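You operate a simulated robot arm through the tools that you are given. There is no shell and no other tool.

You run a simulated robot arm. Do the job below in one go: nothing can be reset, and whatever is moved stays where it is left.

Task
Air the room for 5 minutes on the vent timer, air slider open.
Fine: vent switch off first; shut the slider when the vent lamp goes out.

It is judged by the outcome, as a careful person would: the job done as asked, and still so three seconds after it is handed in. It fails if anything else is knocked over, pushed out of place, dropped, spilled or broken.

Robot
A 6-joint arm with a two-finger gripper, fixed in place. Base frame: the origin is at the foot of the arm, x ahead of it, y to its left, z up; the work surface is at about z = 0.42. Lengths are in m, angles in degrees, forces in N, time in s.
With the tool pointing down near the work surface it reaches from about 0.48 to 0.54 m from the base axis. Its first joint turns from -66.0 to 66.0 degrees. Payload 2.45 kg.
Tool frame: the origin (TCP) lies between the finger pads and is the grasp point; the fingertips stand 0.03 m ahead of it; z points along the fingers, y is the line along which they close. The gripper opens to 0.106 m. The gripper's body begins 0.079 m behind the TCP.
Orientation is that of the tool frame in the base frame, as [roll, pitch, yaw] about the fixed x, y, z axes, in that order (R = Rz(yaw) Ry(pitch) Rx(roll)). With the fingers straight down and closing along the base's y, the tool's x points along the base's -x, its y along +y and its z along -z.

Tools
- The arm moves only by the tool play_rows. Its arguments are lists of equal length, an entry for each row: "linear": the shift along the tool's x, y, z in units of 40 mm (1.0 is 40 mm), a list of three; "angular": the turn, a rotation vector about the tool's x, y, z in units of 6 degrees (1.0 is 6 degrees), a list of three; "jaw": the finger opening in m, from 0 to 0.106. In form: {"linear": [[dx, dy, dz], ...], "angular": [[rx, ry, rz], ...], "jaw": [jaw, ...]}. A call has 1 to 20 rows; each row shifts and turns the commanded pose from where the row before left it, along the tool's axes as they then stand. A call with a number of a shift or a turn outside -1 to 1 is refused whole. Each row takes 0.2 s and may step no farther than 0.05 m and 8.6 degrees from the row before; otherwise, or with a gripper value out of range, the whole call is refused. A pose out of reach is approached as far as the arm can. The call stops where the force on the tool passes 90 N (or 10 N more than at its start, if that is more) or the arm is blocked; 0.2 s more then pass. Each finger travels about 0.153 m/s and halts on what it meets, pressing with about 24 N; the grip force reading is that of the motor and also rises with nothing between the fingers. The clock runs only during rows and for 0.2 s after the last one: add rows that do not move to give the fingers time. The reply holds the time, the measured pose of the TCP, the force on the tool along the base axes, the opening and the grip force, in the units named above and with some noise, with the torque about the TCP (base axes, N m) and any sound that the robot's microphone picked up.
- Cameras (640 x 400 px; columns grow to the right, rows downward): "scene" is fixed at [0.0726, 0.4214, 1.4248]; the picture's right is [-0.62, -0.78, 0.00], its down [-0.29, 0.23, -0.93] and it looks along [0.73, -0.58, -0.37] (base axes); focal length 343 px, centre (320, 200). "wrist" rides on the gripper at [0.076, -0.002, -0.106] in the tool frame; the picture's right is [0.02, 1.00, 0.00], its down [-0.78, 0.02, -0.62] and it looks along [-0.62, 0.01, 0.78] (tool axes); focal length 247 px, centre (320, 200). There is no depth. A picture from a camera that has moved, and an enlarged one, comes with that camera's place and axes in the base frame and with its lens.
- capture(camera): a new picture of that camera. No time passes.
- inspect(camera, box): a new picture of the part [left, top, right, bottom] of that camera's present view, enlarged. No time passes.
- sign_off(): hands the job in; it is judged then, once.

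Nothing tells you positions but the pictures and the camera data. Unless the task says otherwise, let go and move clear before handing in.

The tools are called as name(argument=value, ...) on one line, values as JSON. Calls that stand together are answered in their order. play_rows: Moves the arm, as the interface text tells. Its arguments: {"type":"object","properties":{"linear":{"type":"array"},"angular":{"type":"array"},"jaw":{"type":"array"}},"required":["linear","angular","jaw"]} The other tools are called the same way: capture (camera) takes a picture; inspect (camera, box) takes an enlarged picture of a part of a camera's view; sign_off () hands the job in.

At the start:

```text
time_s: 0.0
ee_pos: [0.3453, 0.1865, 1.3179]
tool_rot: [180.0, 0.0, -179.9]
ft_force: [-0.4, 0.0, 0.1]
torque: [0.01, 0.01, 0.01]
width: 0.1057
grasp_force: 0.0
```

scene: 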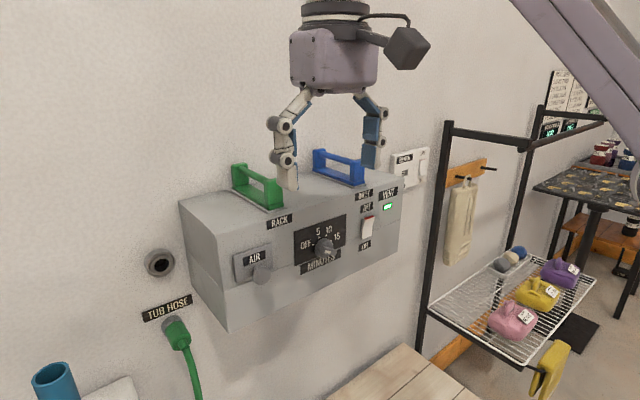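
wrist: 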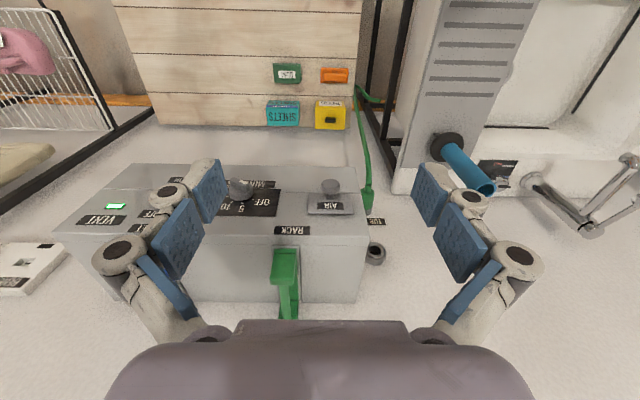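

I see a grey box on the wall with an AIR slider, a MINUTES dial, a vent rocker switch and a lit green lamp. I'll look at these closer before moving.

inspect(camera="scene", box=[170, 140, 440, 340])

inspect(camera="scene", box=[220, 210, 350, 300])

inspect(camera="scene", box=[330, 170, 440, 260])

inspect(camera="wrist", box=[40, 150, 400, 320])

```text
2.00 times, centred on (305, 240) of scene
camera zoom: at [0.0726, 0.4214, 1.4248], right [-0.62, -0.78, 0.0], down [-0.29, 0.23, -0.93], along [0.73, -0.58, -0.37], focal length 686 px, centre (350, 120)
```

zoom: 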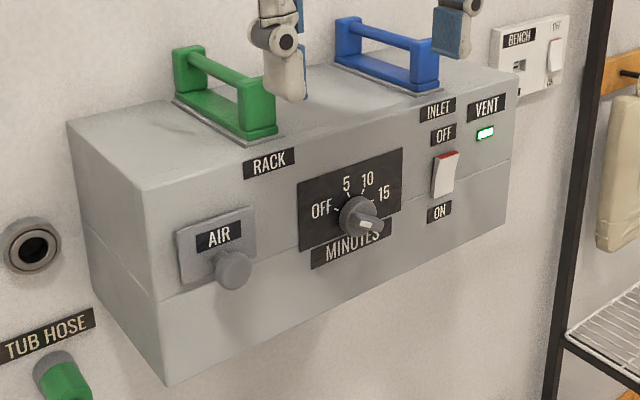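

```text
4.44 times, centred on (285, 255) of scene
camera zoom: at [0.0726, 0.4214, 1.4248], right [-0.62, -0.78, 0.0], down [-0.29, 0.23, -0.93], along [0.73, -0.58, -0.37], focal length 1524 px, centre (476, -44)
```

zoom: 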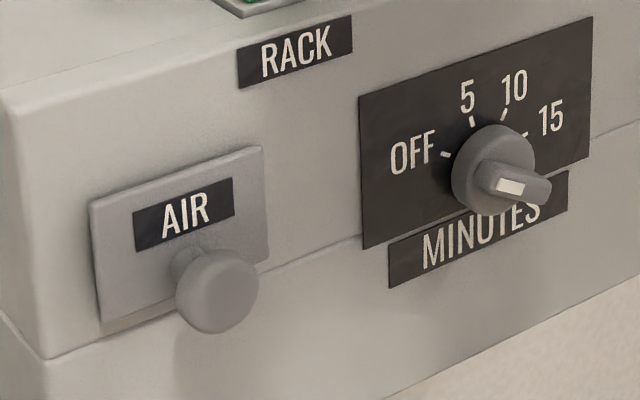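

```text
4.44 times, centred on (385, 215) of scene
camera zoom: at [0.0726, 0.4214, 1.4248], right [-0.62, -0.78, 0.0], down [-0.29, 0.23, -0.93], along [0.73, -0.58, -0.37], focal length 1524 px, centre (31, 133)
```

zoom: 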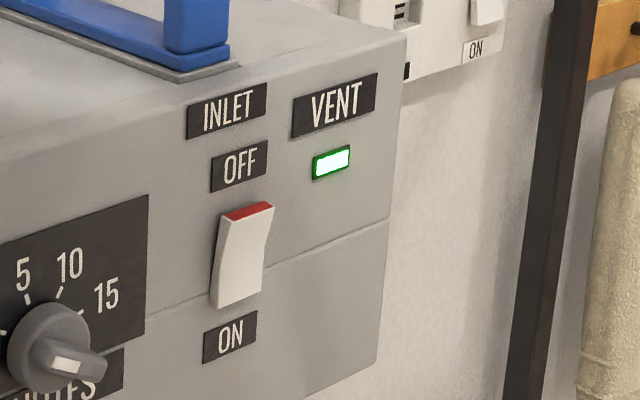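

```text
1.78 times, centred on (220, 235) of wrist
camera zoom: at [0.2679, 0.1858, 1.4255], right [-0.02, 1.0, 0.0], down [0.78, 0.02, 0.62], along [0.62, 0.01, -0.78], focal length 439 px, centre (498, 138)
```

zoom: 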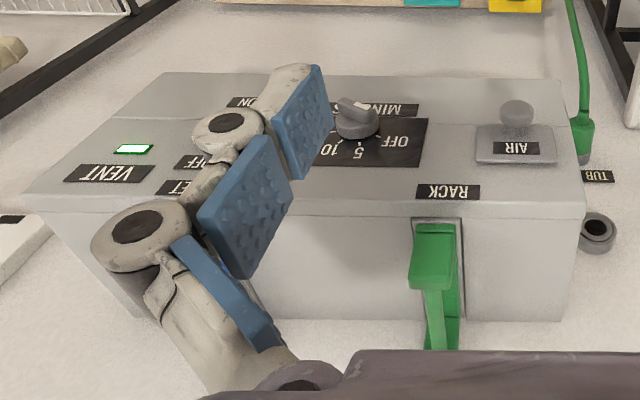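

The box front looks to be a vertical plane at about x = 0.52. I put the AIR knob near (0.48, 0.21, 1.12), the dial near (0.49, 0.07, 1.115) and the rocker near (0.51, -0.05, 1.11). I'll tilt the tool toward pointing forward, away from the box, and take another look.

play_rows(linear=[[0, 0, 0], [0, 0, 0], [0, 0, 0], [0, 0, 0], [0, 0, 0], [0, 0, 0], [0, 0, 0], [0, 0, 0]], angular=[[0, -1, 0], [0, -1, 0], [0, -1, 0], [0, -1, 0], [0, -1, 0], [0, -1, 0], [0, -1, 0], [0, 0, 0]], jaw=[0.1, 0.08, 0.06, 0.04, 0.02, 0.0, 0.0, 0.0])

```text
time_s: 1.8
ee_pos: [0.345, 0.1853, 1.3187]
tool_rot: [179.9, 42.2, -180.0]
ft_force: [0.0, 0.1, -0.8]
torque: [-0.01, -0.01, -0.01]
width: 0.0002
grasp_force: 23.8
```

capture(camera="scene")

capture(camera="wrist")

```text
taken
```

scene: 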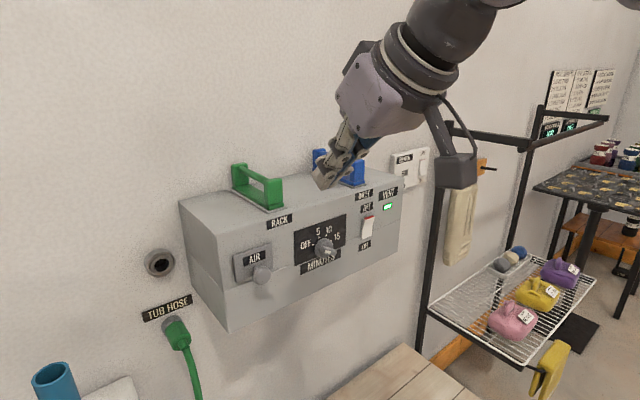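

```text
taken
camera wrist: at [0.216, 0.1859, 1.3468], right [-0.02, 1.0, -0.01], down [0.16, 0.02, 0.99], along [0.99, 0.01, -0.16], focal length 247 px, centre (320, 200)
```

wrist: 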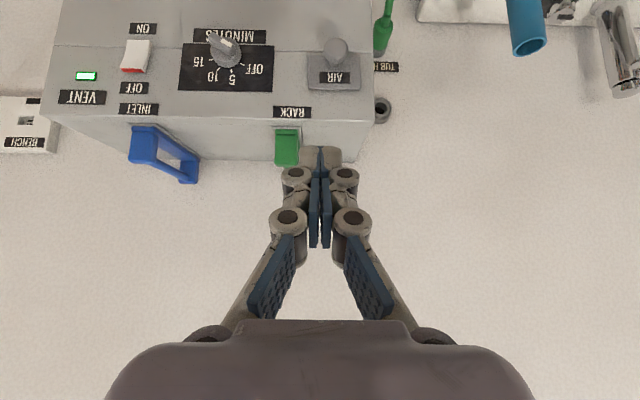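

inspect(camera="wrist", box=[160, 10, 400, 160])

inspect(camera="wrist", box=[40, 10, 200, 140])

inspect(camera="wrist", box=[280, 20, 400, 110])

inspect(camera="wrist", box=[170, 10, 290, 100])

```text
2.67 times, centred on (280, 85) of wrist
camera zoom: at [0.216, 0.1859, 1.3468], right [-0.02, 1.0, -0.01], down [0.16, 0.02, 0.99], along [0.99, 0.01, -0.16], focal length 659 px, centre (427, 507)
```

zoom: 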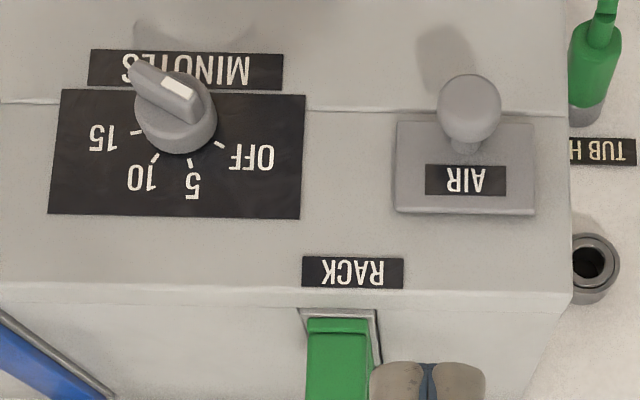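

```text
3.08 times, centred on (120, 75) of wrist
camera zoom: at [0.216, 0.1859, 1.3468], right [-0.02, 1.0, -0.01], down [0.16, 0.02, 0.99], along [0.99, 0.01, -0.16], focal length 760 px, centre (935, 585)
```

zoom: 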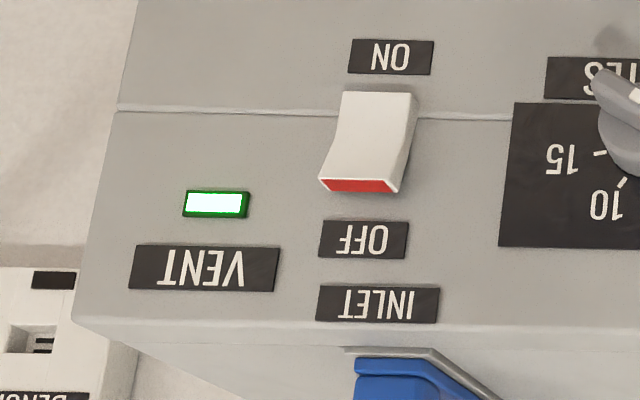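

```text
4.44 times, centred on (340, 65) of wrist
camera zoom: at [0.216, 0.1859, 1.3468], right [-0.02, 1.0, -0.01], down [0.16, 0.02, 0.99], along [0.99, 0.01, -0.16], focal length 1098 px, centre (231, 800)
```

zoom: 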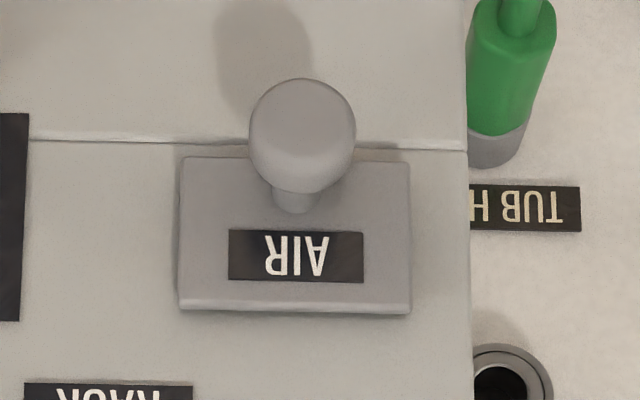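

```text
4.44 times, centred on (230, 55) of wrist
camera zoom: at [0.216, 0.1859, 1.3468], right [-0.02, 1.0, -0.01], down [0.16, 0.02, 0.99], along [0.99, 0.01, -0.16], focal length 1098 px, centre (720, 844)
```

zoom: 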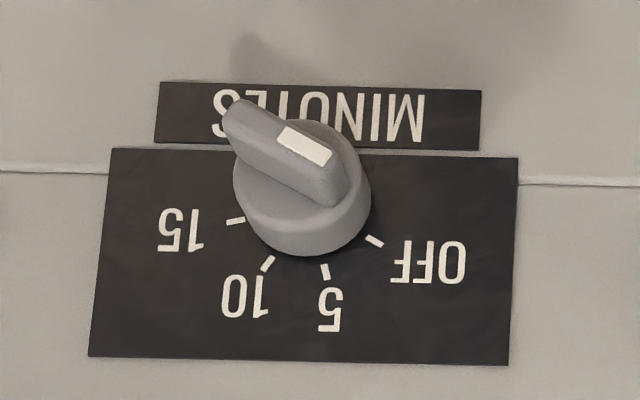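

From this upside-down wrist view, the dial's white mark points at OFF. The rocker is pressed at its ON (lower) end and the vent lamp is lit. I see no opening beside the AIR plate, so it looks shut. Next I'll finish tilting the tool to horizontal.

play_rows(linear=[[0, 0, 0], [0, 0, 0], [0, 0, 0], [0, 0, 0], [0, 0, 0], [0, 0, 0], [0, 0, 0], [0, 0, 0], [0, 0, 0]], angular=[[0, -1, 0], [0, -1, 0], [0, -1, 0], [0, -1, 0], [0, -1, 0], [0, -1, 0], [0, -1, 0], [0, -1, 0], [0, 0, 0]], jaw=[0, 0, 0, 0, 0, 0, 0, 0, 0])

```text
time_s: 3.8
ee_pos: [0.3443, 0.1861, 1.3178]
tool_rot: [21.6, 90.0, 21.7]
ft_force: [-0.2, -0.5, 0.1]
torque: [0.0, 0.02, 0.06]
width: 0.0
grasp_force: 24.1
```

The tool is now horizontal. Next I'll move it down and right to stand well in front of the rocker's upper end.

play_rows(linear=[[0.5875, -0.753, 0], [0.5875, -0.753, 0], [0.5875, -0.753, 0], [0.5875, -0.753, 0], [0.5875, -0.753, 0], [0.5875, -0.753, 0], [0.5875, -0.753, 0], [0.5875, -0.753, 0], [0, 0, 0], [0, 0, 0]], angular=[[0, 0, 0], [0, 0, 0], [0, 0, 0], [0, 0, 0], [0, 0, 0], [0, 0, 0], [0, 0, 0], [0, 0, 0], [0, 0, 0], [0, 0, 0]], jaw=[0, 0, 0, 0, 0, 0, 0, 0, 0, 0])

capture(camera="scene")

capture(camera="wrist")

```text
time_s: 6.0
ee_pos: [0.3601, -0.0511, 1.1308]
tool_rot: [38.4, 90.0, 38.5]
ft_force: [-0.2, 0.0, -0.1]
torque: [0.02, -0.02, 0.01]
width: 0.0004
grasp_force: 23.9
out of reach, approached as far as the arm can: row 4, 5
```

```text
taken
```

scene: 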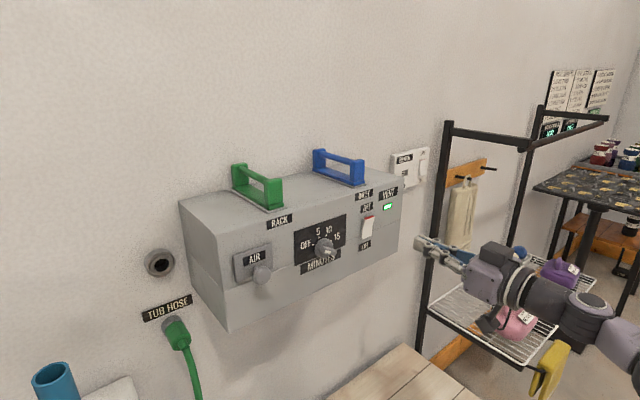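

```text
taken
camera wrist: at [0.2522, -0.0498, 1.0544], right [0.0, 1.0, -0.02], down [-0.62, 0.02, 0.78], along [0.78, 0.01, 0.62], focal length 247 px, centre (320, 200)
```

wrist: 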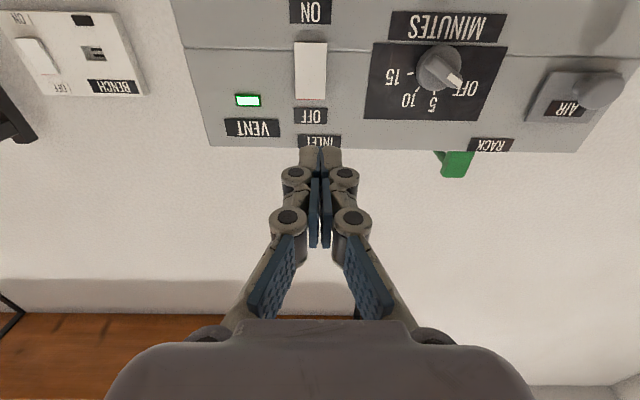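

inspect(camera="wrist", box=[240, 0, 400, 100])

inspect(camera="wrist", box=[360, 0, 520, 130])

inspect(camera="wrist", box=[480, 20, 640, 170])

inspect(camera="scene", box=[340, 180, 460, 290])

```text
4.00 times, centred on (320, 50) of wrist
camera zoom: at [0.2522, -0.0498, 1.0544], right [0.0, 1.0, -0.02], down [-0.62, 0.02, 0.78], along [0.78, 0.01, 0.62], focal length 988 px, centre (320, 800)
```

zoom: 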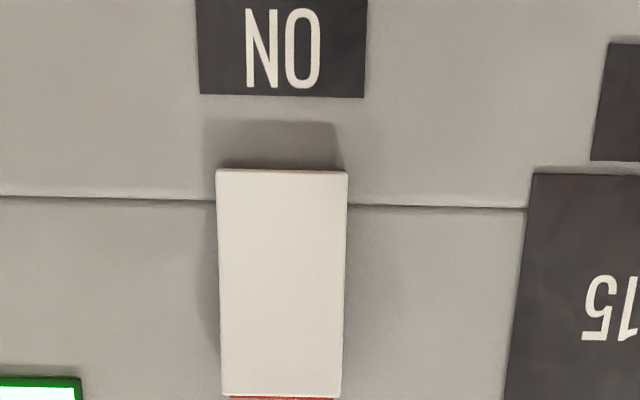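

```text
3.08 times, centred on (440, 65) of wrist
camera zoom: at [0.2522, -0.0498, 1.0544], right [0.0, 1.0, -0.02], down [-0.62, 0.02, 0.78], along [0.78, 0.01, 0.62], focal length 760 px, centre (-49, 615)
```

zoom: 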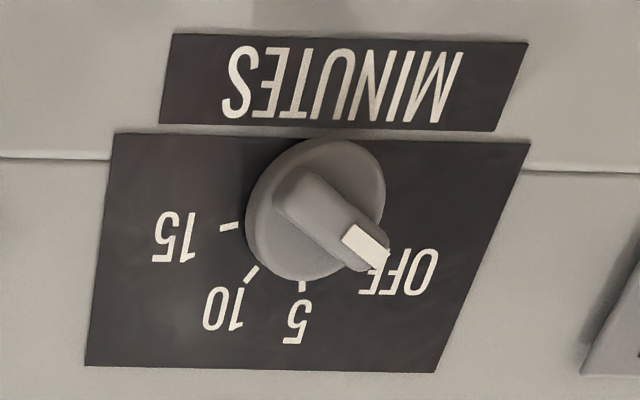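

```text
2.67 times, centred on (560, 95) of wrist
camera zoom: at [0.2522, -0.0498, 1.0544], right [0.0, 1.0, -0.02], down [-0.62, 0.02, 0.78], along [0.78, 0.01, 0.62], focal length 659 px, centre (-320, 480)
```

zoom: 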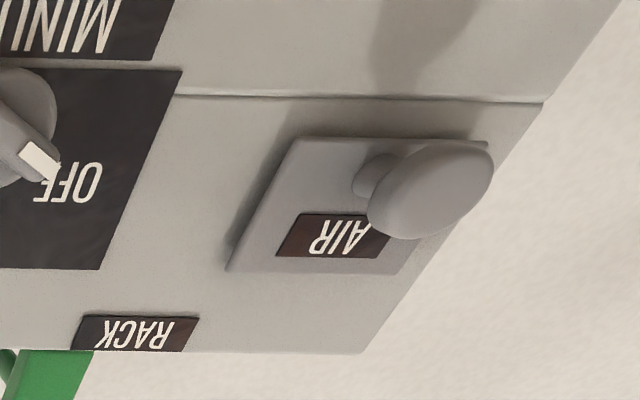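

```text
3.64 times, centred on (400, 235) of scene
camera zoom: at [0.0726, 0.4214, 1.4248], right [-0.62, -0.78, 0.0], down [-0.29, 0.23, -0.93], along [0.73, -0.58, -0.37], focal length 1247 px, centre (29, 73)
```

zoom: 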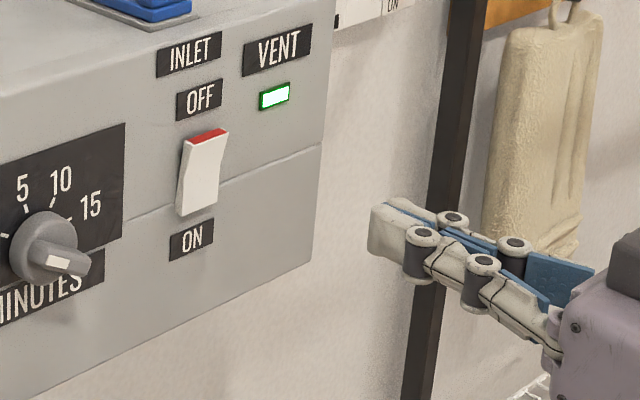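

The rocker is centred near y = -0.057 with its upper end near z = 1.13. I'll line up the closed fingertips with its upper half and approach, stopping short of contact.

play_rows(linear=[[0.15, -0.15, 0], [0, 0, 0.5], [0, 0, 0.5], [0, 0, 0.5], [0, 0, 0.5], [0, 0, 0], [0, 0, 0]], angular=[[0, 0, 0], [0, 0, 0], [0, 0, 0], [0, 0, 0], [0, 0, 0], [0, 0, 0], [0, 0, 0]], jaw=[0, 0, 0, 0, 0, 0, 0])

```text
time_s: 7.6
ee_pos: [0.4389, -0.0554, 1.1253]
tool_rot: [37.6, 89.8, 37.8]
ft_force: [-0.4, -0.8, -0.4]
torque: [-0.01, -0.01, 0.01]
width: 0.0
grasp_force: 24.0
```

play_rows(linear=[[0, 0, 0.4], [0, 0, 0.3], [0, 0, 0], [0, 0, 0]], angular=[[0, 0, 0], [0, 0, 0], [0, 0, 0], [0, 0, 0]], jaw=[0, 0, 0, 0])

inspect(camera="wrist", box=[220, 30, 420, 180])

inspect(camera="scene", box=[320, 170, 460, 280])

```text
time_s: 8.6
ee_pos: [0.4669, -0.0573, 1.1247]
tool_rot: [-142.0, 90.0, -142.0]
ft_force: [0.2, 0.2, 0.7]
torque: [0.0, 0.01, 0.01]
width: 0.0002
grasp_force: 24.0
```

```text
2.67 times, centred on (320, 105) of wrist
camera zoom: at [0.3601, -0.0562, 1.0483], right [0.0, 1.0, -0.02], down [-0.62, 0.02, 0.78], along [0.78, 0.01, 0.62], focal length 659 px, centre (320, 453)
```

zoom: 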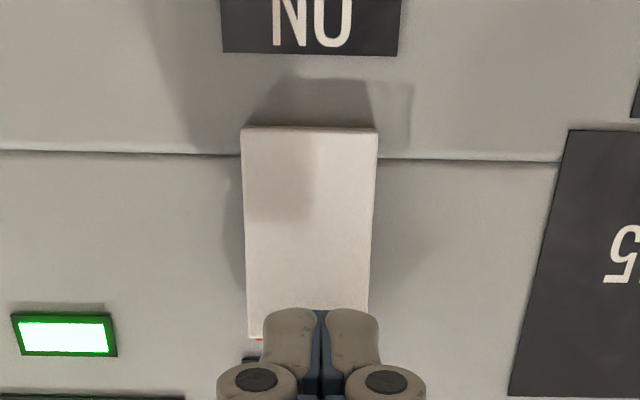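

```text
3.64 times, centred on (390, 225) of scene
camera zoom: at [0.0726, 0.4214, 1.4248], right [-0.62, -0.78, 0.0], down [-0.29, 0.23, -0.93], along [0.73, -0.58, -0.37], focal length 1247 px, centre (66, 109)
```

zoom: 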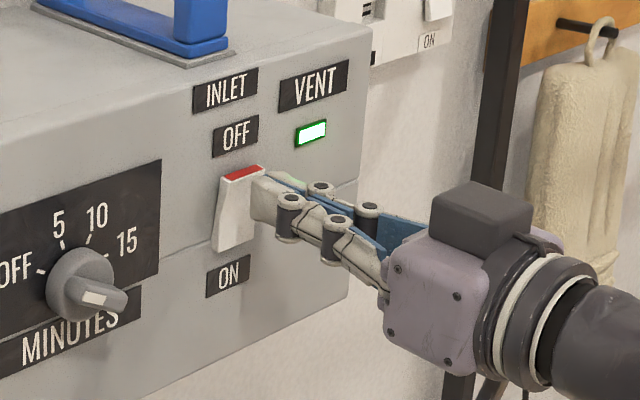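

The fingertips sit just in front of the rocker's upper part. I'll press in small steps.

play_rows(linear=[[0, -0.05, 0.1], [0, 0, 0.08], [0, 0, 0.08], [0, 0, 0.08], [0, 0, 0]], angular=[[0, 0, 0], [0, 0, 0], [0, 0, 0], [0, 0, 0], [0, 0, 0]], jaw=[0, 0, 0, 0, 0])

inspect(camera="scene", box=[320, 170, 460, 280])

```text
time_s: 9.8
ee_pos: [0.4814, -0.0583, 1.124]
tool_rot: [38.7, 89.8, 38.6]
ft_force: [0.3, 0.3, 0.2]
torque: [-0.03, -0.03, 0.03]
width: 0.0001
grasp_force: 23.6
```

```text
3.64 times, centred on (390, 225) of scene
camera zoom: at [0.0726, 0.4214, 1.4248], right [-0.62, -0.78, 0.0], down [-0.29, 0.23, -0.93], along [0.73, -0.58, -0.37], focal length 1247 px, centre (66, 109)
```

zoom: 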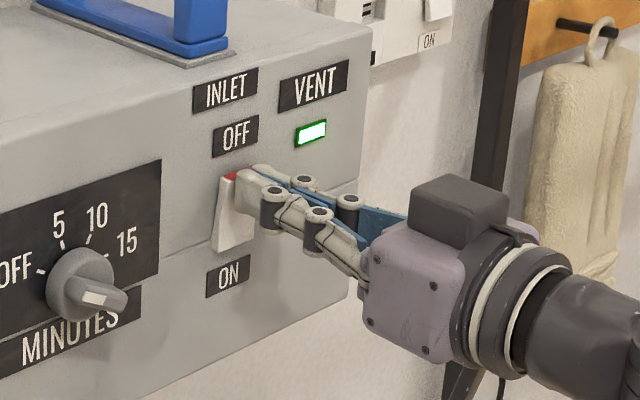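

play_rows(linear=[[0, 0, 0.05], [0, 0, 0.05], [0, 0, 0.05], [0, 0, 0]], angular=[[0, 0, 0], [0, 0, 0], [0, 0, 0], [0, 0, 0]], jaw=[0, 0, 0, 0])

inspect(camera="scene", box=[320, 170, 460, 280])

```text
time_s: 10.8
ee_pos: [0.4854, -0.0576, 1.1238]
tool_rot: [-15.0, 89.8, -15.1]
ft_force: [-31.9, -0.3, -11.4]
torque: [0.08, 0.66, -0.01]
width: 0.0061
grasp_force: 28.3
```

```text
3.64 times, centred on (390, 225) of scene
camera zoom: at [0.0718, 0.4213, 1.4248], right [-0.62, -0.78, 0.0], down [-0.29, 0.23, -0.93], along [0.73, -0.58, -0.37], focal length 1247 px, centre (66, 109)
```

zoom: 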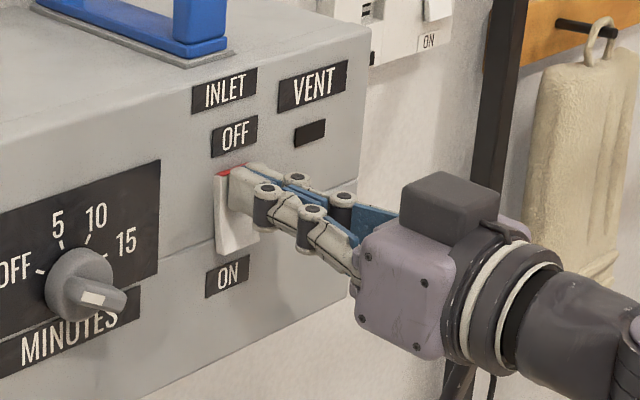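

The vent lamp went out under about 32 N. I'll back off and check that the rocker stays OFF.

play_rows(linear=[[0, 0, -0.3], [0, 0, -0.7], [0, 0, -0.8], [0, 0, -0.5], [0, 0, 0]], angular=[[0, 0, 0], [0, 0, 0], [0, 0, 0], [0, 0, 0], [0, 0, 0]], jaw=[0, 0, 0, 0, 0])

inspect(camera="scene", box=[320, 170, 460, 280])

capture(camera="wrist")

```text
time_s: 12.0
ee_pos: [0.3942, -0.0576, 1.1235]
tool_rot: [43.3, 89.9, 43.3]
ft_force: [0.3, 0.9, 0.7]
torque: [0.0, 0.02, 0.01]
width: 0.0
grasp_force: 28.6
```

```text
3.64 times, centred on (390, 225) of scene
camera zoom: at [0.0726, 0.4214, 1.4248], right [-0.62, -0.78, 0.0], down [-0.29, 0.23, -0.93], along [0.73, -0.58, -0.37], focal length 1247 px, centre (66, 109)
```

zoom: 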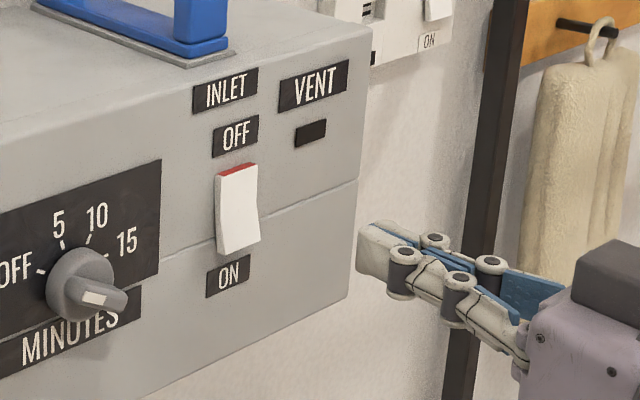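

```text
taken
camera wrist: at [0.2871, -0.0572, 1.0464], right [0.0, 1.0, -0.02], down [-0.62, 0.02, 0.78], along [0.78, 0.01, 0.62], focal length 247 px, centre (320, 200)
```

wrist: 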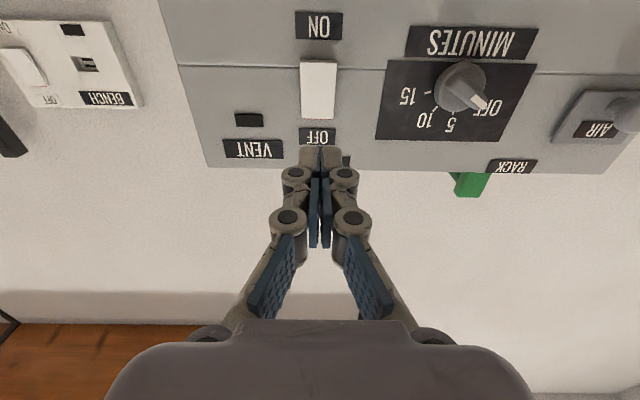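

The vent switch is OFF and the lamp is dark. Now I'll go over to the AIR slider, keeping clear of the front, and look at it up close.

play_rows(linear=[[0, 0.9, 0], [0, 0.9, 0], [0, 0.9, 0], [0, 0.9, 0], [0, 0.9, 0], [0, 0.9, 0], [0, 0.9, 0], [0, 0, 0], [0, 0, 0]], angular=[[0, 0, 0], [0, 0, 0], [0, 0, 0], [0, 0, 0], [0, 0, 0], [0, 0, 0], [0, 0, 0], [0, 0, 0], [0, 0, 0]], jaw=[0, 0, 0, 0, 0, 0, 0, 0, 0])

capture(camera="wrist")

capture(camera="scene")

```text
time_s: 14.0
ee_pos: [0.3952, 0.1917, 1.1217]
tool_rot: [42.9, 89.9, 42.9]
ft_force: [0.1, -0.2, -0.8]
torque: [-0.01, 0.01, 0.0]
width: 0.0001
grasp_force: 28.6
```

```text
taken
camera wrist: at [0.2871, 0.1926, 1.0463], right [0.0, 1.0, -0.02], down [-0.62, 0.02, 0.78], along [0.78, 0.01, 0.62], focal length 247 px, centre (320, 200)
```

wrist: 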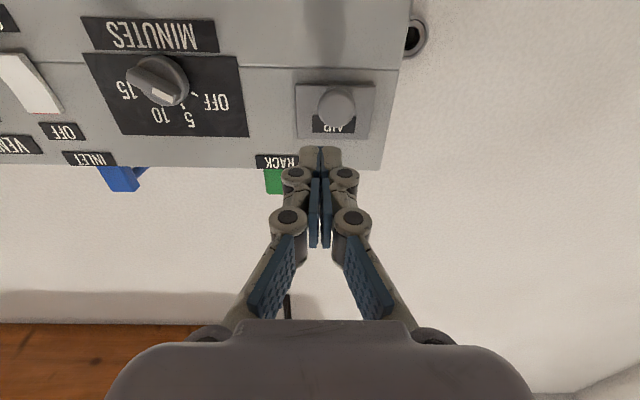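

```text
taken
```

scene: 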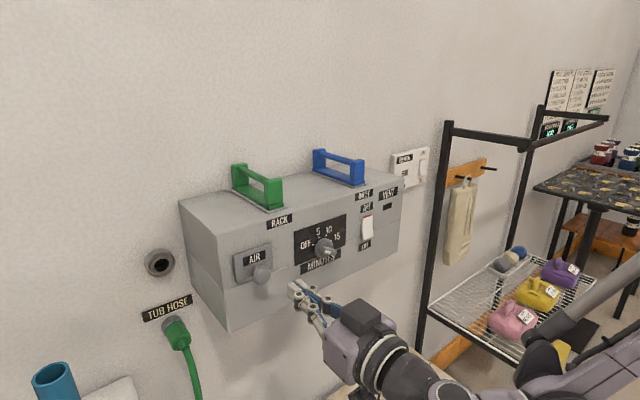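

inspect(camera="wrist", box=[260, 50, 420, 160])

inspect(camera="wrist", box=[80, 10, 260, 140])

inspect(camera="scene", box=[220, 220, 340, 300])

```text
3.64 times, centred on (340, 105) of wrist
camera zoom: at [0.2871, 0.1926, 1.0463], right [0.0, 1.0, -0.02], down [-0.62, 0.02, 0.78], along [0.78, 0.01, 0.62], focal length 898 px, centre (247, 546)
```

zoom: 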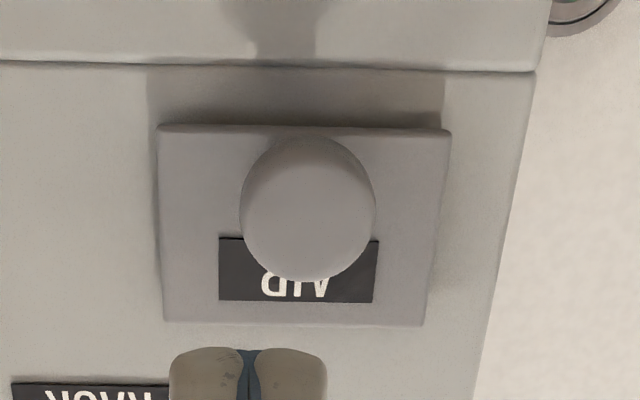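

```text
3.08 times, centred on (170, 75) of wrist
camera zoom: at [0.2871, 0.1926, 1.0463], right [0.0, 1.0, -0.02], down [-0.62, 0.02, 0.78], along [0.78, 0.01, 0.62], focal length 760 px, centre (782, 585)
```

zoom: 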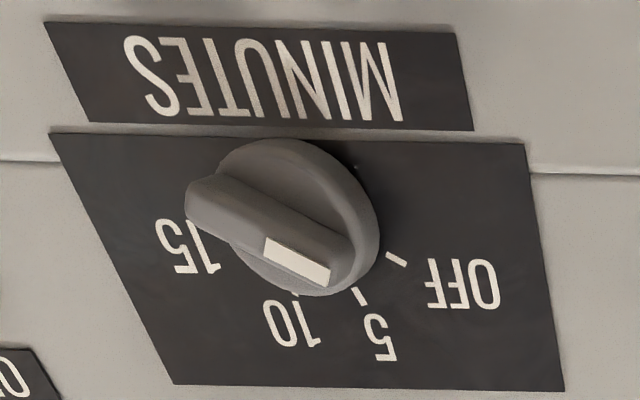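

```text
5.00 times, centred on (280, 260) of scene
camera zoom: at [0.0726, 0.4214, 1.4248], right [-0.62, -0.78, 0.0], down [-0.29, 0.23, -0.93], along [0.73, -0.58, -0.37], focal length 1715 px, centre (520, -100)
```

zoom: 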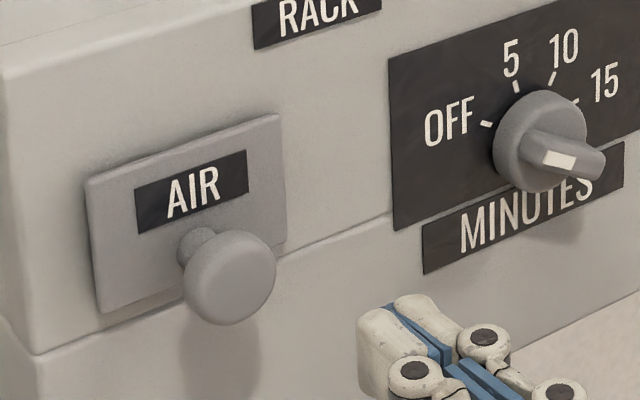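

The AIR knob is a mushroom head centred near (0.49, 0.206, 1.112), on a plate standing slightly off the face. I'll open the jaws and line up in front of it.

play_rows(linear=[[0.24, 0.36, 0], [0, 0, 0.5], [0, 0, 0.5], [0, 0, 0], [0, 0, 0]], angular=[[0, 0, 0], [0, 0, 0], [0, 0, 0], [0, 0, 0], [0, 0, 0]], jaw=[0.03, 0.06, 0.06, 0.06, 0.06])

capture(camera="wrist")

inspect(camera="scene", box=[220, 220, 340, 300])

```text
time_s: 15.2
ee_pos: [0.4345, 0.2077, 1.1153]
tool_rot: [40.2, 90.0, 40.2]
ft_force: [0.4, 0.7, -0.1]
torque: [0.0, 0.03, 0.01]
width: 0.06
grasp_force: 0.0
```

```text
taken
camera wrist: at [0.3275, 0.2081, 1.0378], right [0.0, 1.0, -0.02], down [-0.62, 0.02, 0.78], along [0.78, 0.01, 0.62], focal length 247 px, centre (320, 200)
```

wrist: 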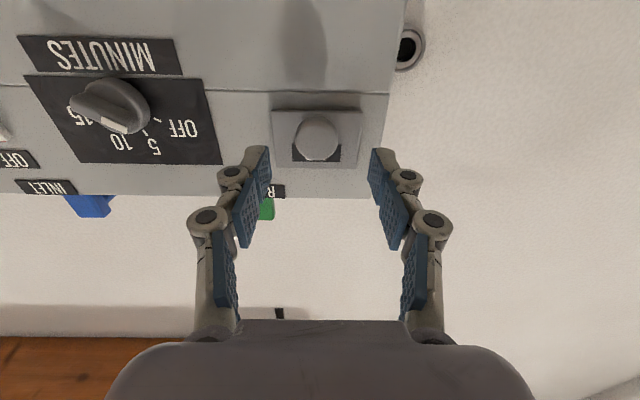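

```text
5.00 times, centred on (280, 260) of scene
camera zoom: at [0.0726, 0.4214, 1.4248], right [-0.62, -0.78, 0.0], down [-0.29, 0.23, -0.93], along [0.73, -0.58, -0.37], focal length 1715 px, centre (520, -100)
```

zoom: 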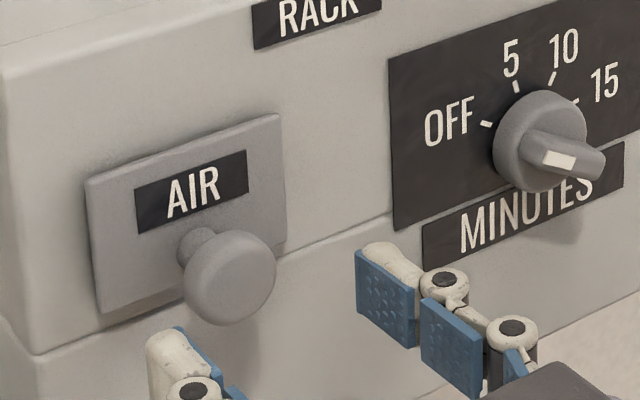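

play_rows(linear=[[0.06, -0.03, 0.4], [0, 0, 0.45], [0, 0, 0], [0, 0, 0]], angular=[[0, 0, 0], [0, 0, 0], [0, 0, 0], [0, 0, 0]], jaw=[0.06, 0.06, 0.06, 0.06])

inspect(camera="wrist", box=[220, 80, 420, 220])

inspect(camera="scene", box=[220, 220, 340, 300])

```text
time_s: 16.2
ee_pos: [0.4685, 0.2073, 1.1118]
tool_rot: [41.3, 89.9, 41.3]
ft_force: [0.1, 0.3, 0.6]
torque: [-0.02, 0.04, 0.01]
width: 0.0599
grasp_force: 0.1
```

```text
2.86 times, centred on (320, 150) of wrist
camera zoom: at [0.3611, 0.208, 1.0357], right [0.0, 1.0, -0.02], down [-0.62, 0.02, 0.78], along [0.78, 0.01, 0.62], focal length 706 px, centre (320, 343)
```

zoom: 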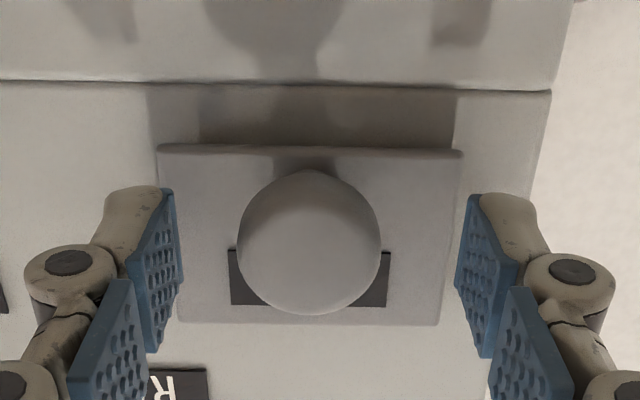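

```text
5.00 times, centred on (280, 260) of scene
camera zoom: at [0.0726, 0.4214, 1.4248], right [-0.62, -0.78, 0.0], down [-0.29, 0.23, -0.93], along [0.73, -0.58, -0.37], focal length 1715 px, centre (520, -100)
```

zoom: 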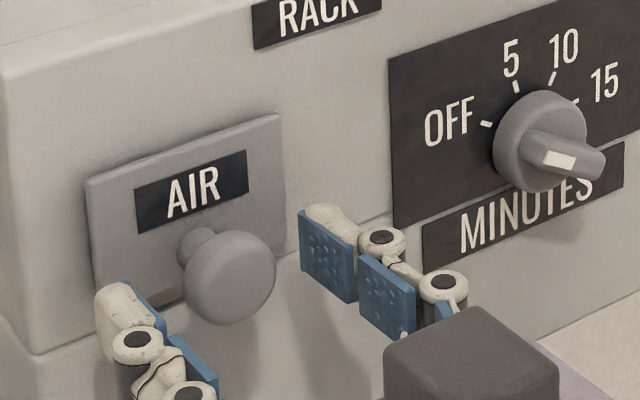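

play_rows(linear=[[0, -0.06, 0.03], [0, 0, 0], [0, 0, 0], [0, 0, 0]], angular=[[0, 0, 0], [0, 0, 0], [0, 0, 0], [0, 0, 0]], jaw=[0.05, 0.04, 0.028, 0.028])

inspect(camera="wrist", box=[220, 80, 420, 220])

inspect(camera="scene", box=[220, 220, 340, 300])

```text
time_s: 17.2
ee_pos: [0.4691, 0.2058, 1.1128]
tool_rot: [42.8, 89.8, 42.8]
ft_force: [0.9, 2.1, -0.5]
torque: [0.01, 0.02, 0.04]
width: 0.0292
grasp_force: 1.2
```

```text
2.86 times, centred on (320, 150) of wrist
camera zoom: at [0.3625, 0.2055, 1.0353], right [0.0, 1.0, -0.02], down [-0.62, 0.02, 0.78], along [0.78, 0.01, 0.62], focal length 706 px, centre (320, 343)
```

zoom: 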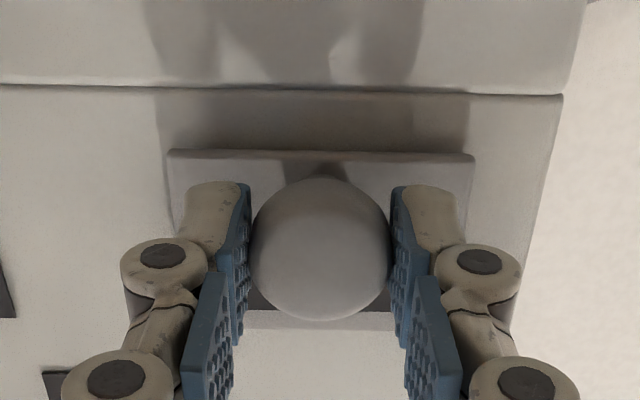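

```text
5.00 times, centred on (280, 260) of scene
camera zoom: at [0.0726, 0.4214, 1.4247], right [-0.62, -0.78, 0.0], down [-0.29, 0.23, -0.93], along [0.73, -0.58, -0.37], focal length 1715 px, centre (520, -100)
```

zoom: 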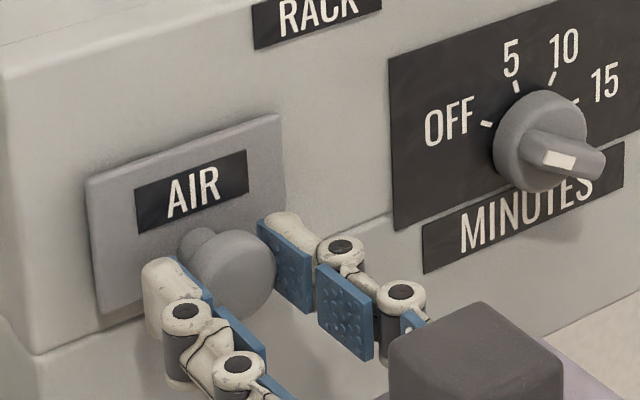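

The fingers touch the knob at about 0.029 m. I'll grip it fully and probe gently for the direction it slides, sideways first with a few millimetres each way.

play_rows(linear=[[0, 0, 0], [0, 0, 0], [0, -0.1, 0], [0, 0, 0]], angular=[[0, 0, 0], [0, 0, 0], [0, 0, 0], [0, 0, 0]], jaw=[0.02, 0.015, 0.015, 0.015])

```text
time_s: 18.2
ee_pos: [0.4697, 0.2044, 1.112]
tool_rot: [14.2, 90.0, 14.9]
ft_force: [-7.9, 23.4, -1.6]
torque: [-0.02, 0.09, 0.46]
width: 0.028
grasp_force: 45.1
```

play_rows(linear=[[0, 0.1, 0], [0, 0.1, 0], [0, 0, 0]], angular=[[0, 0, 0], [0, 0, 0], [0, 0, 0]], jaw=[0.015, 0.015, 0.015])

```text
time_s: 19.0
ee_pos: [0.4703, 0.206, 1.1107]
tool_rot: [34.0, 89.9, 33.7]
ft_force: [-9.9, -7.6, -0.8]
torque: [-0.03, -0.04, -0.22]
width: 0.0279
grasp_force: 45.1
```

play_rows(linear=[[0, -0.1, 0], [-0.1, 0, 0], [-0.1, 0, 0], [0, 0, 0]], angular=[[0, 0, 0], [0, 0, 0], [0, 0, 0], [0, 0, 0]], jaw=[0.015, 0.015, 0.015, 0.015])

inspect(camera="scene", box=[220, 220, 340, 300])

```text
time_s: 20.0
ee_pos: [0.4709, 0.2067, 1.1171]
tool_rot: [128.1, 89.3, 128.1]
ft_force: [-0.7, 0.6, -41.6]
torque: [0.03, 0.99, 0.04]
width: 0.028
grasp_force: 45.3
```

```text
5.00 times, centred on (280, 260) of scene
camera zoom: at [0.0732, 0.4216, 1.4246], right [-0.62, -0.78, 0.0], down [-0.29, 0.23, -0.93], along [0.73, -0.58, -0.37], focal length 1715 px, centre (520, -100)
```

zoom: 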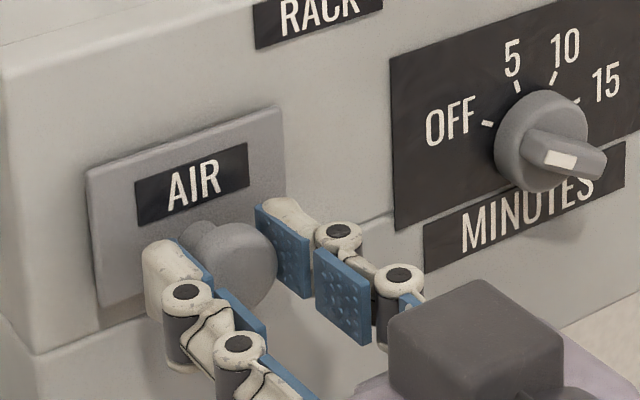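

The AIR plate rose a little with the knob while the rest of the panel stayed put, so the slider runs vertically and is stiff. I'll try moving up a bit more.

play_rows(linear=[[-0.06, 0, 0], [-0.06, 0, 0], [0, 0, 0]], angular=[[0, 0, 0], [0, 0, 0], [0, 0, 0]], jaw=[0.01, 0.01, 0.01])

inspect(camera="scene", box=[220, 220, 340, 300])

```text
time_s: 20.8
ee_pos: [0.471, 0.2062, 1.1221]
tool_rot: [129.4, 89.4, 129.5]
ft_force: [6.6, 1.4, -41.4]
torque: [0.02, 0.9, 0.01]
width: 0.0282
grasp_force: 45.1
```

```text
5.00 times, centred on (280, 260) of scene
camera zoom: at [0.0735, 0.4217, 1.4246], right [-0.62, -0.78, 0.0], down [-0.29, 0.23, -0.93], along [0.73, -0.58, -0.37], focal length 1715 px, centre (520, -100)
```

zoom: 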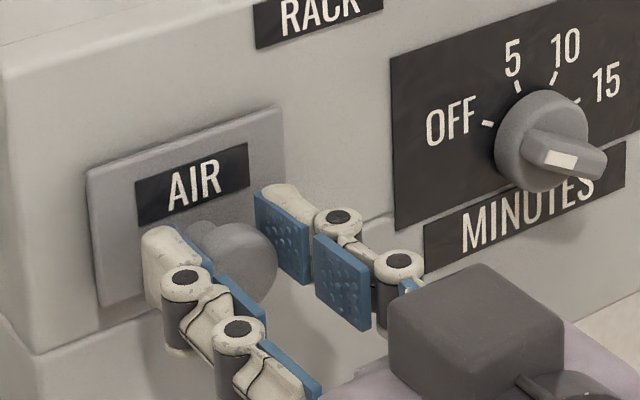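

play_rows(linear=[[0.1, 0, 0], [0.1, 0, 0], [0.1, 0, 0], [0, 0, 0]], angular=[[0, 0, 0], [0, 0, 0], [0, 0, 0], [0, 0, 0]], jaw=[0.01, 0.01, 0.01, 0.01])

inspect(camera="scene", box=[220, 220, 340, 300])

```text
time_s: 21.8
ee_pos: [0.4705, 0.2042, 1.1133]
tool_rot: [-41.5, 89.9, -41.3]
ft_force: [4.1, 4.7, -0.6]
torque: [-0.17, -0.73, 0.11]
width: 0.0282
grasp_force: 45.1
```

```text
5.00 times, centred on (280, 260) of scene
camera zoom: at [0.0727, 0.4215, 1.4247], right [-0.62, -0.78, 0.0], down [-0.29, 0.23, -0.93], along [0.73, -0.58, -0.37], focal length 1715 px, centre (520, -100)
```

zoom: 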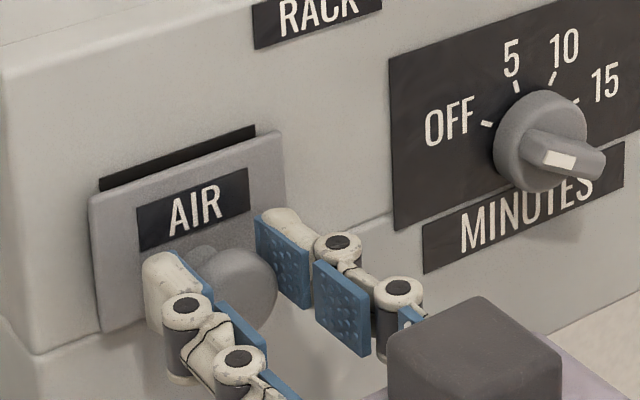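

Moving down uncovers a dark opening above the plate, so down is open. I'll keep sliding it down toward its stop and watch the force.

play_rows(linear=[[0.15, 0, 0], [0.15, 0, 0], [0.15, 0, 0], [0, 0, 0]], angular=[[0, 0, 0], [0, 0, 0], [0, 0, 0], [0, 0, 0]], jaw=[0.01, 0.01, 0.01, 0.01])

inspect(camera="scene", box=[220, 220, 340, 300])

```text
time_s: 22.8
ee_pos: [0.4698, 0.2059, 1.0937]
tool_rot: [86.7, 89.9, 86.9]
ft_force: [15.3, 7.7, 0.2]
torque: [0.11, -0.15, 0.19]
width: 0.0279
grasp_force: 45.3
```

```text
5.00 times, centred on (280, 260) of scene
camera zoom: at [0.0731, 0.4216, 1.4247], right [-0.62, -0.78, 0.0], down [-0.29, 0.23, -0.93], along [0.73, -0.58, -0.37], focal length 1715 px, centre (520, -100)
```

zoom: 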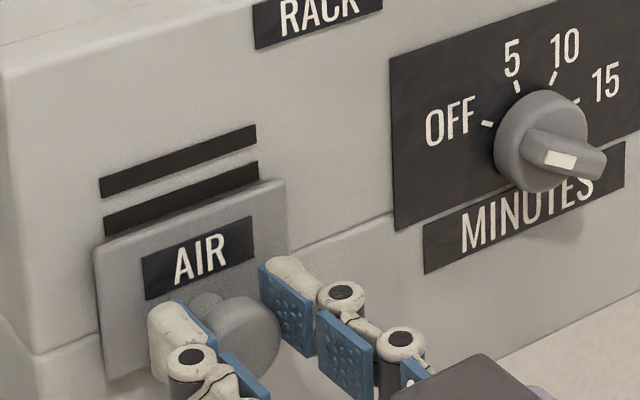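

play_rows(linear=[[0.15, 0, 0], [0.15, 0, 0], [0.15, 0, 0], [0, 0, 0]], angular=[[0, 0, 0], [0, 0, 0], [0, 0, 0], [0, 0, 0]], jaw=[0.01, 0.01, 0.01, 0.01])

inspect(camera="scene", box=[220, 220, 340, 310])

```text
time_s: 23.8
ee_pos: [0.4697, 0.2045, 1.0777]
tool_rot: [74.0, 90.0, 74.0]
ft_force: [22.5, 6.4, -0.2]
torque: [0.03, -0.22, 0.1]
width: 0.0284
grasp_force: 44.7
```

```text
4.44 times, centred on (280, 265) of scene
camera zoom: at [0.0733, 0.4216, 1.4247], right [-0.62, -0.78, 0.0], down [-0.29, 0.23, -0.93], along [0.73, -0.58, -0.37], focal length 1524 px, centre (498, -89)
```

zoom: 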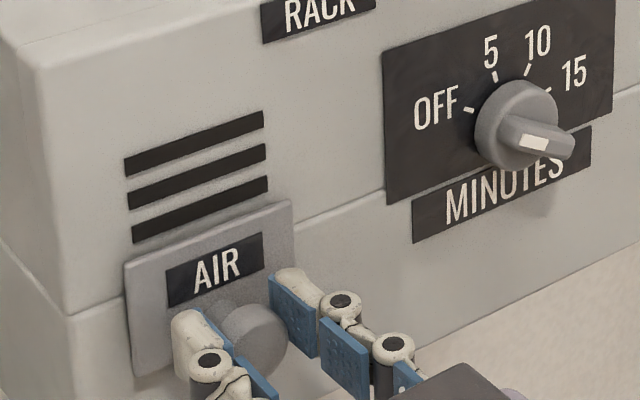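

play_rows(linear=[[0.12, 0, 0.04], [0.12, 0, 0.02], [0, 0, 0]], angular=[[0, 0, 0], [0, 0, 0], [0, 0, 0]], jaw=[0.01, 0.01, 0.01])

inspect(camera="scene", box=[220, 220, 340, 310])

```text
time_s: 24.6
ee_pos: [0.4703, 0.2059, 1.0683]
tool_rot: [-36.0, 89.8, -35.6]
ft_force: [-27.3, 7.1, 26.0]
torque: [-0.02, -0.77, 0.2]
width: 0.0281
grasp_force: 44.7
```

```text
4.44 times, centred on (280, 265) of scene
camera zoom: at [0.0713, 0.4214, 1.4248], right [-0.62, -0.78, 0.0], down [-0.29, 0.23, -0.93], along [0.73, -0.58, -0.37], focal length 1524 px, centre (498, -89)
```

zoom: 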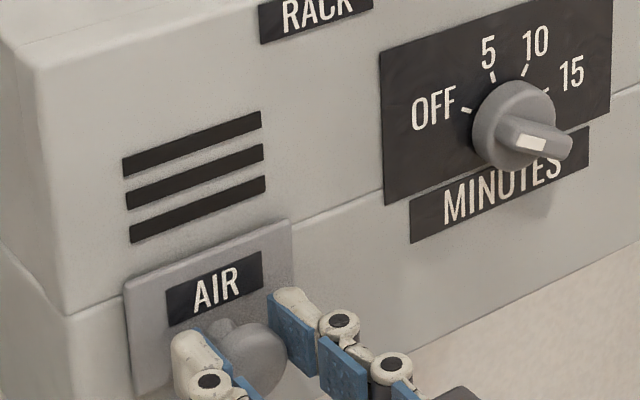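

play_rows(linear=[[0.1, 0, -0.04], [0, 0, 0]], angular=[[0, 0, 0], [0, 0, 0]], jaw=[0.01, 0.01])

inspect(camera="scene", box=[220, 220, 340, 310])

```text
time_s: 25.2
ee_pos: [0.4703, 0.2051, 1.065]
tool_rot: [-42.2, 89.4, -42.3]
ft_force: [4.3, 9.7, 41.9]
torque: [0.12, -0.97, 0.17]
width: 0.0282
grasp_force: 44.9
```

```text
4.44 times, centred on (280, 265) of scene
camera zoom: at [0.0721, 0.4214, 1.4248], right [-0.62, -0.78, 0.0], down [-0.29, 0.23, -0.93], along [0.73, -0.58, -0.37], focal length 1524 px, centre (498, -89)
```

zoom: 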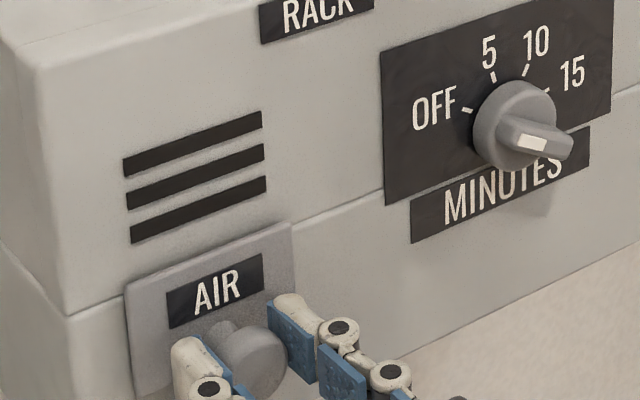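

The plate is at its lower stop with all three slots uncovered. I'll ease off the load, open the fingers and back away.

play_rows(linear=[[-0.08, 0, 0], [0, 0, 0], [0, 0, 0], [0, 0, -0.5], [0, 0, -0.7], [0, 0, -0.7], [0, 0, 0]], angular=[[0, 0, 0], [0, 0, 0], [0, 0, 0], [0, 0, 0], [0, 0, 0], [0, 0, 0], [0, 0, 0]], jaw=[0.01, 0.04, 0.06, 0.06, 0.06, 0.06, 0.06])

capture(camera="scene")

capture(camera="wrist")

```text
time_s: 26.8
ee_pos: [0.3941, 0.2049, 1.0665]
tool_rot: [40.0, 89.9, 40.0]
ft_force: [-0.5, 0.3, 0.9]
torque: [-0.01, -0.02, -0.02]
width: 0.0601
grasp_force: 0.0
```

```text
taken
```

scene: 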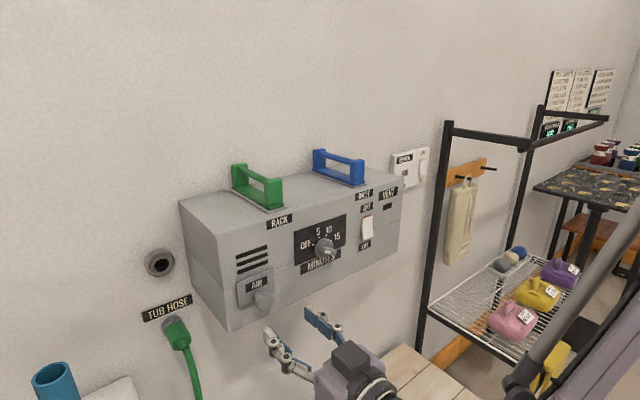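

```text
taken
camera wrist: at [0.2869, 0.2055, 0.9909], right [0.0, 1.0, -0.02], down [-0.62, 0.02, 0.78], along [0.78, 0.01, 0.62], focal length 247 px, centre (320, 200)
```

wrist: 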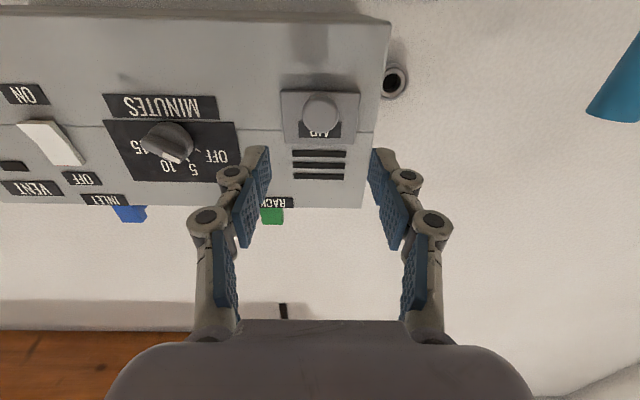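

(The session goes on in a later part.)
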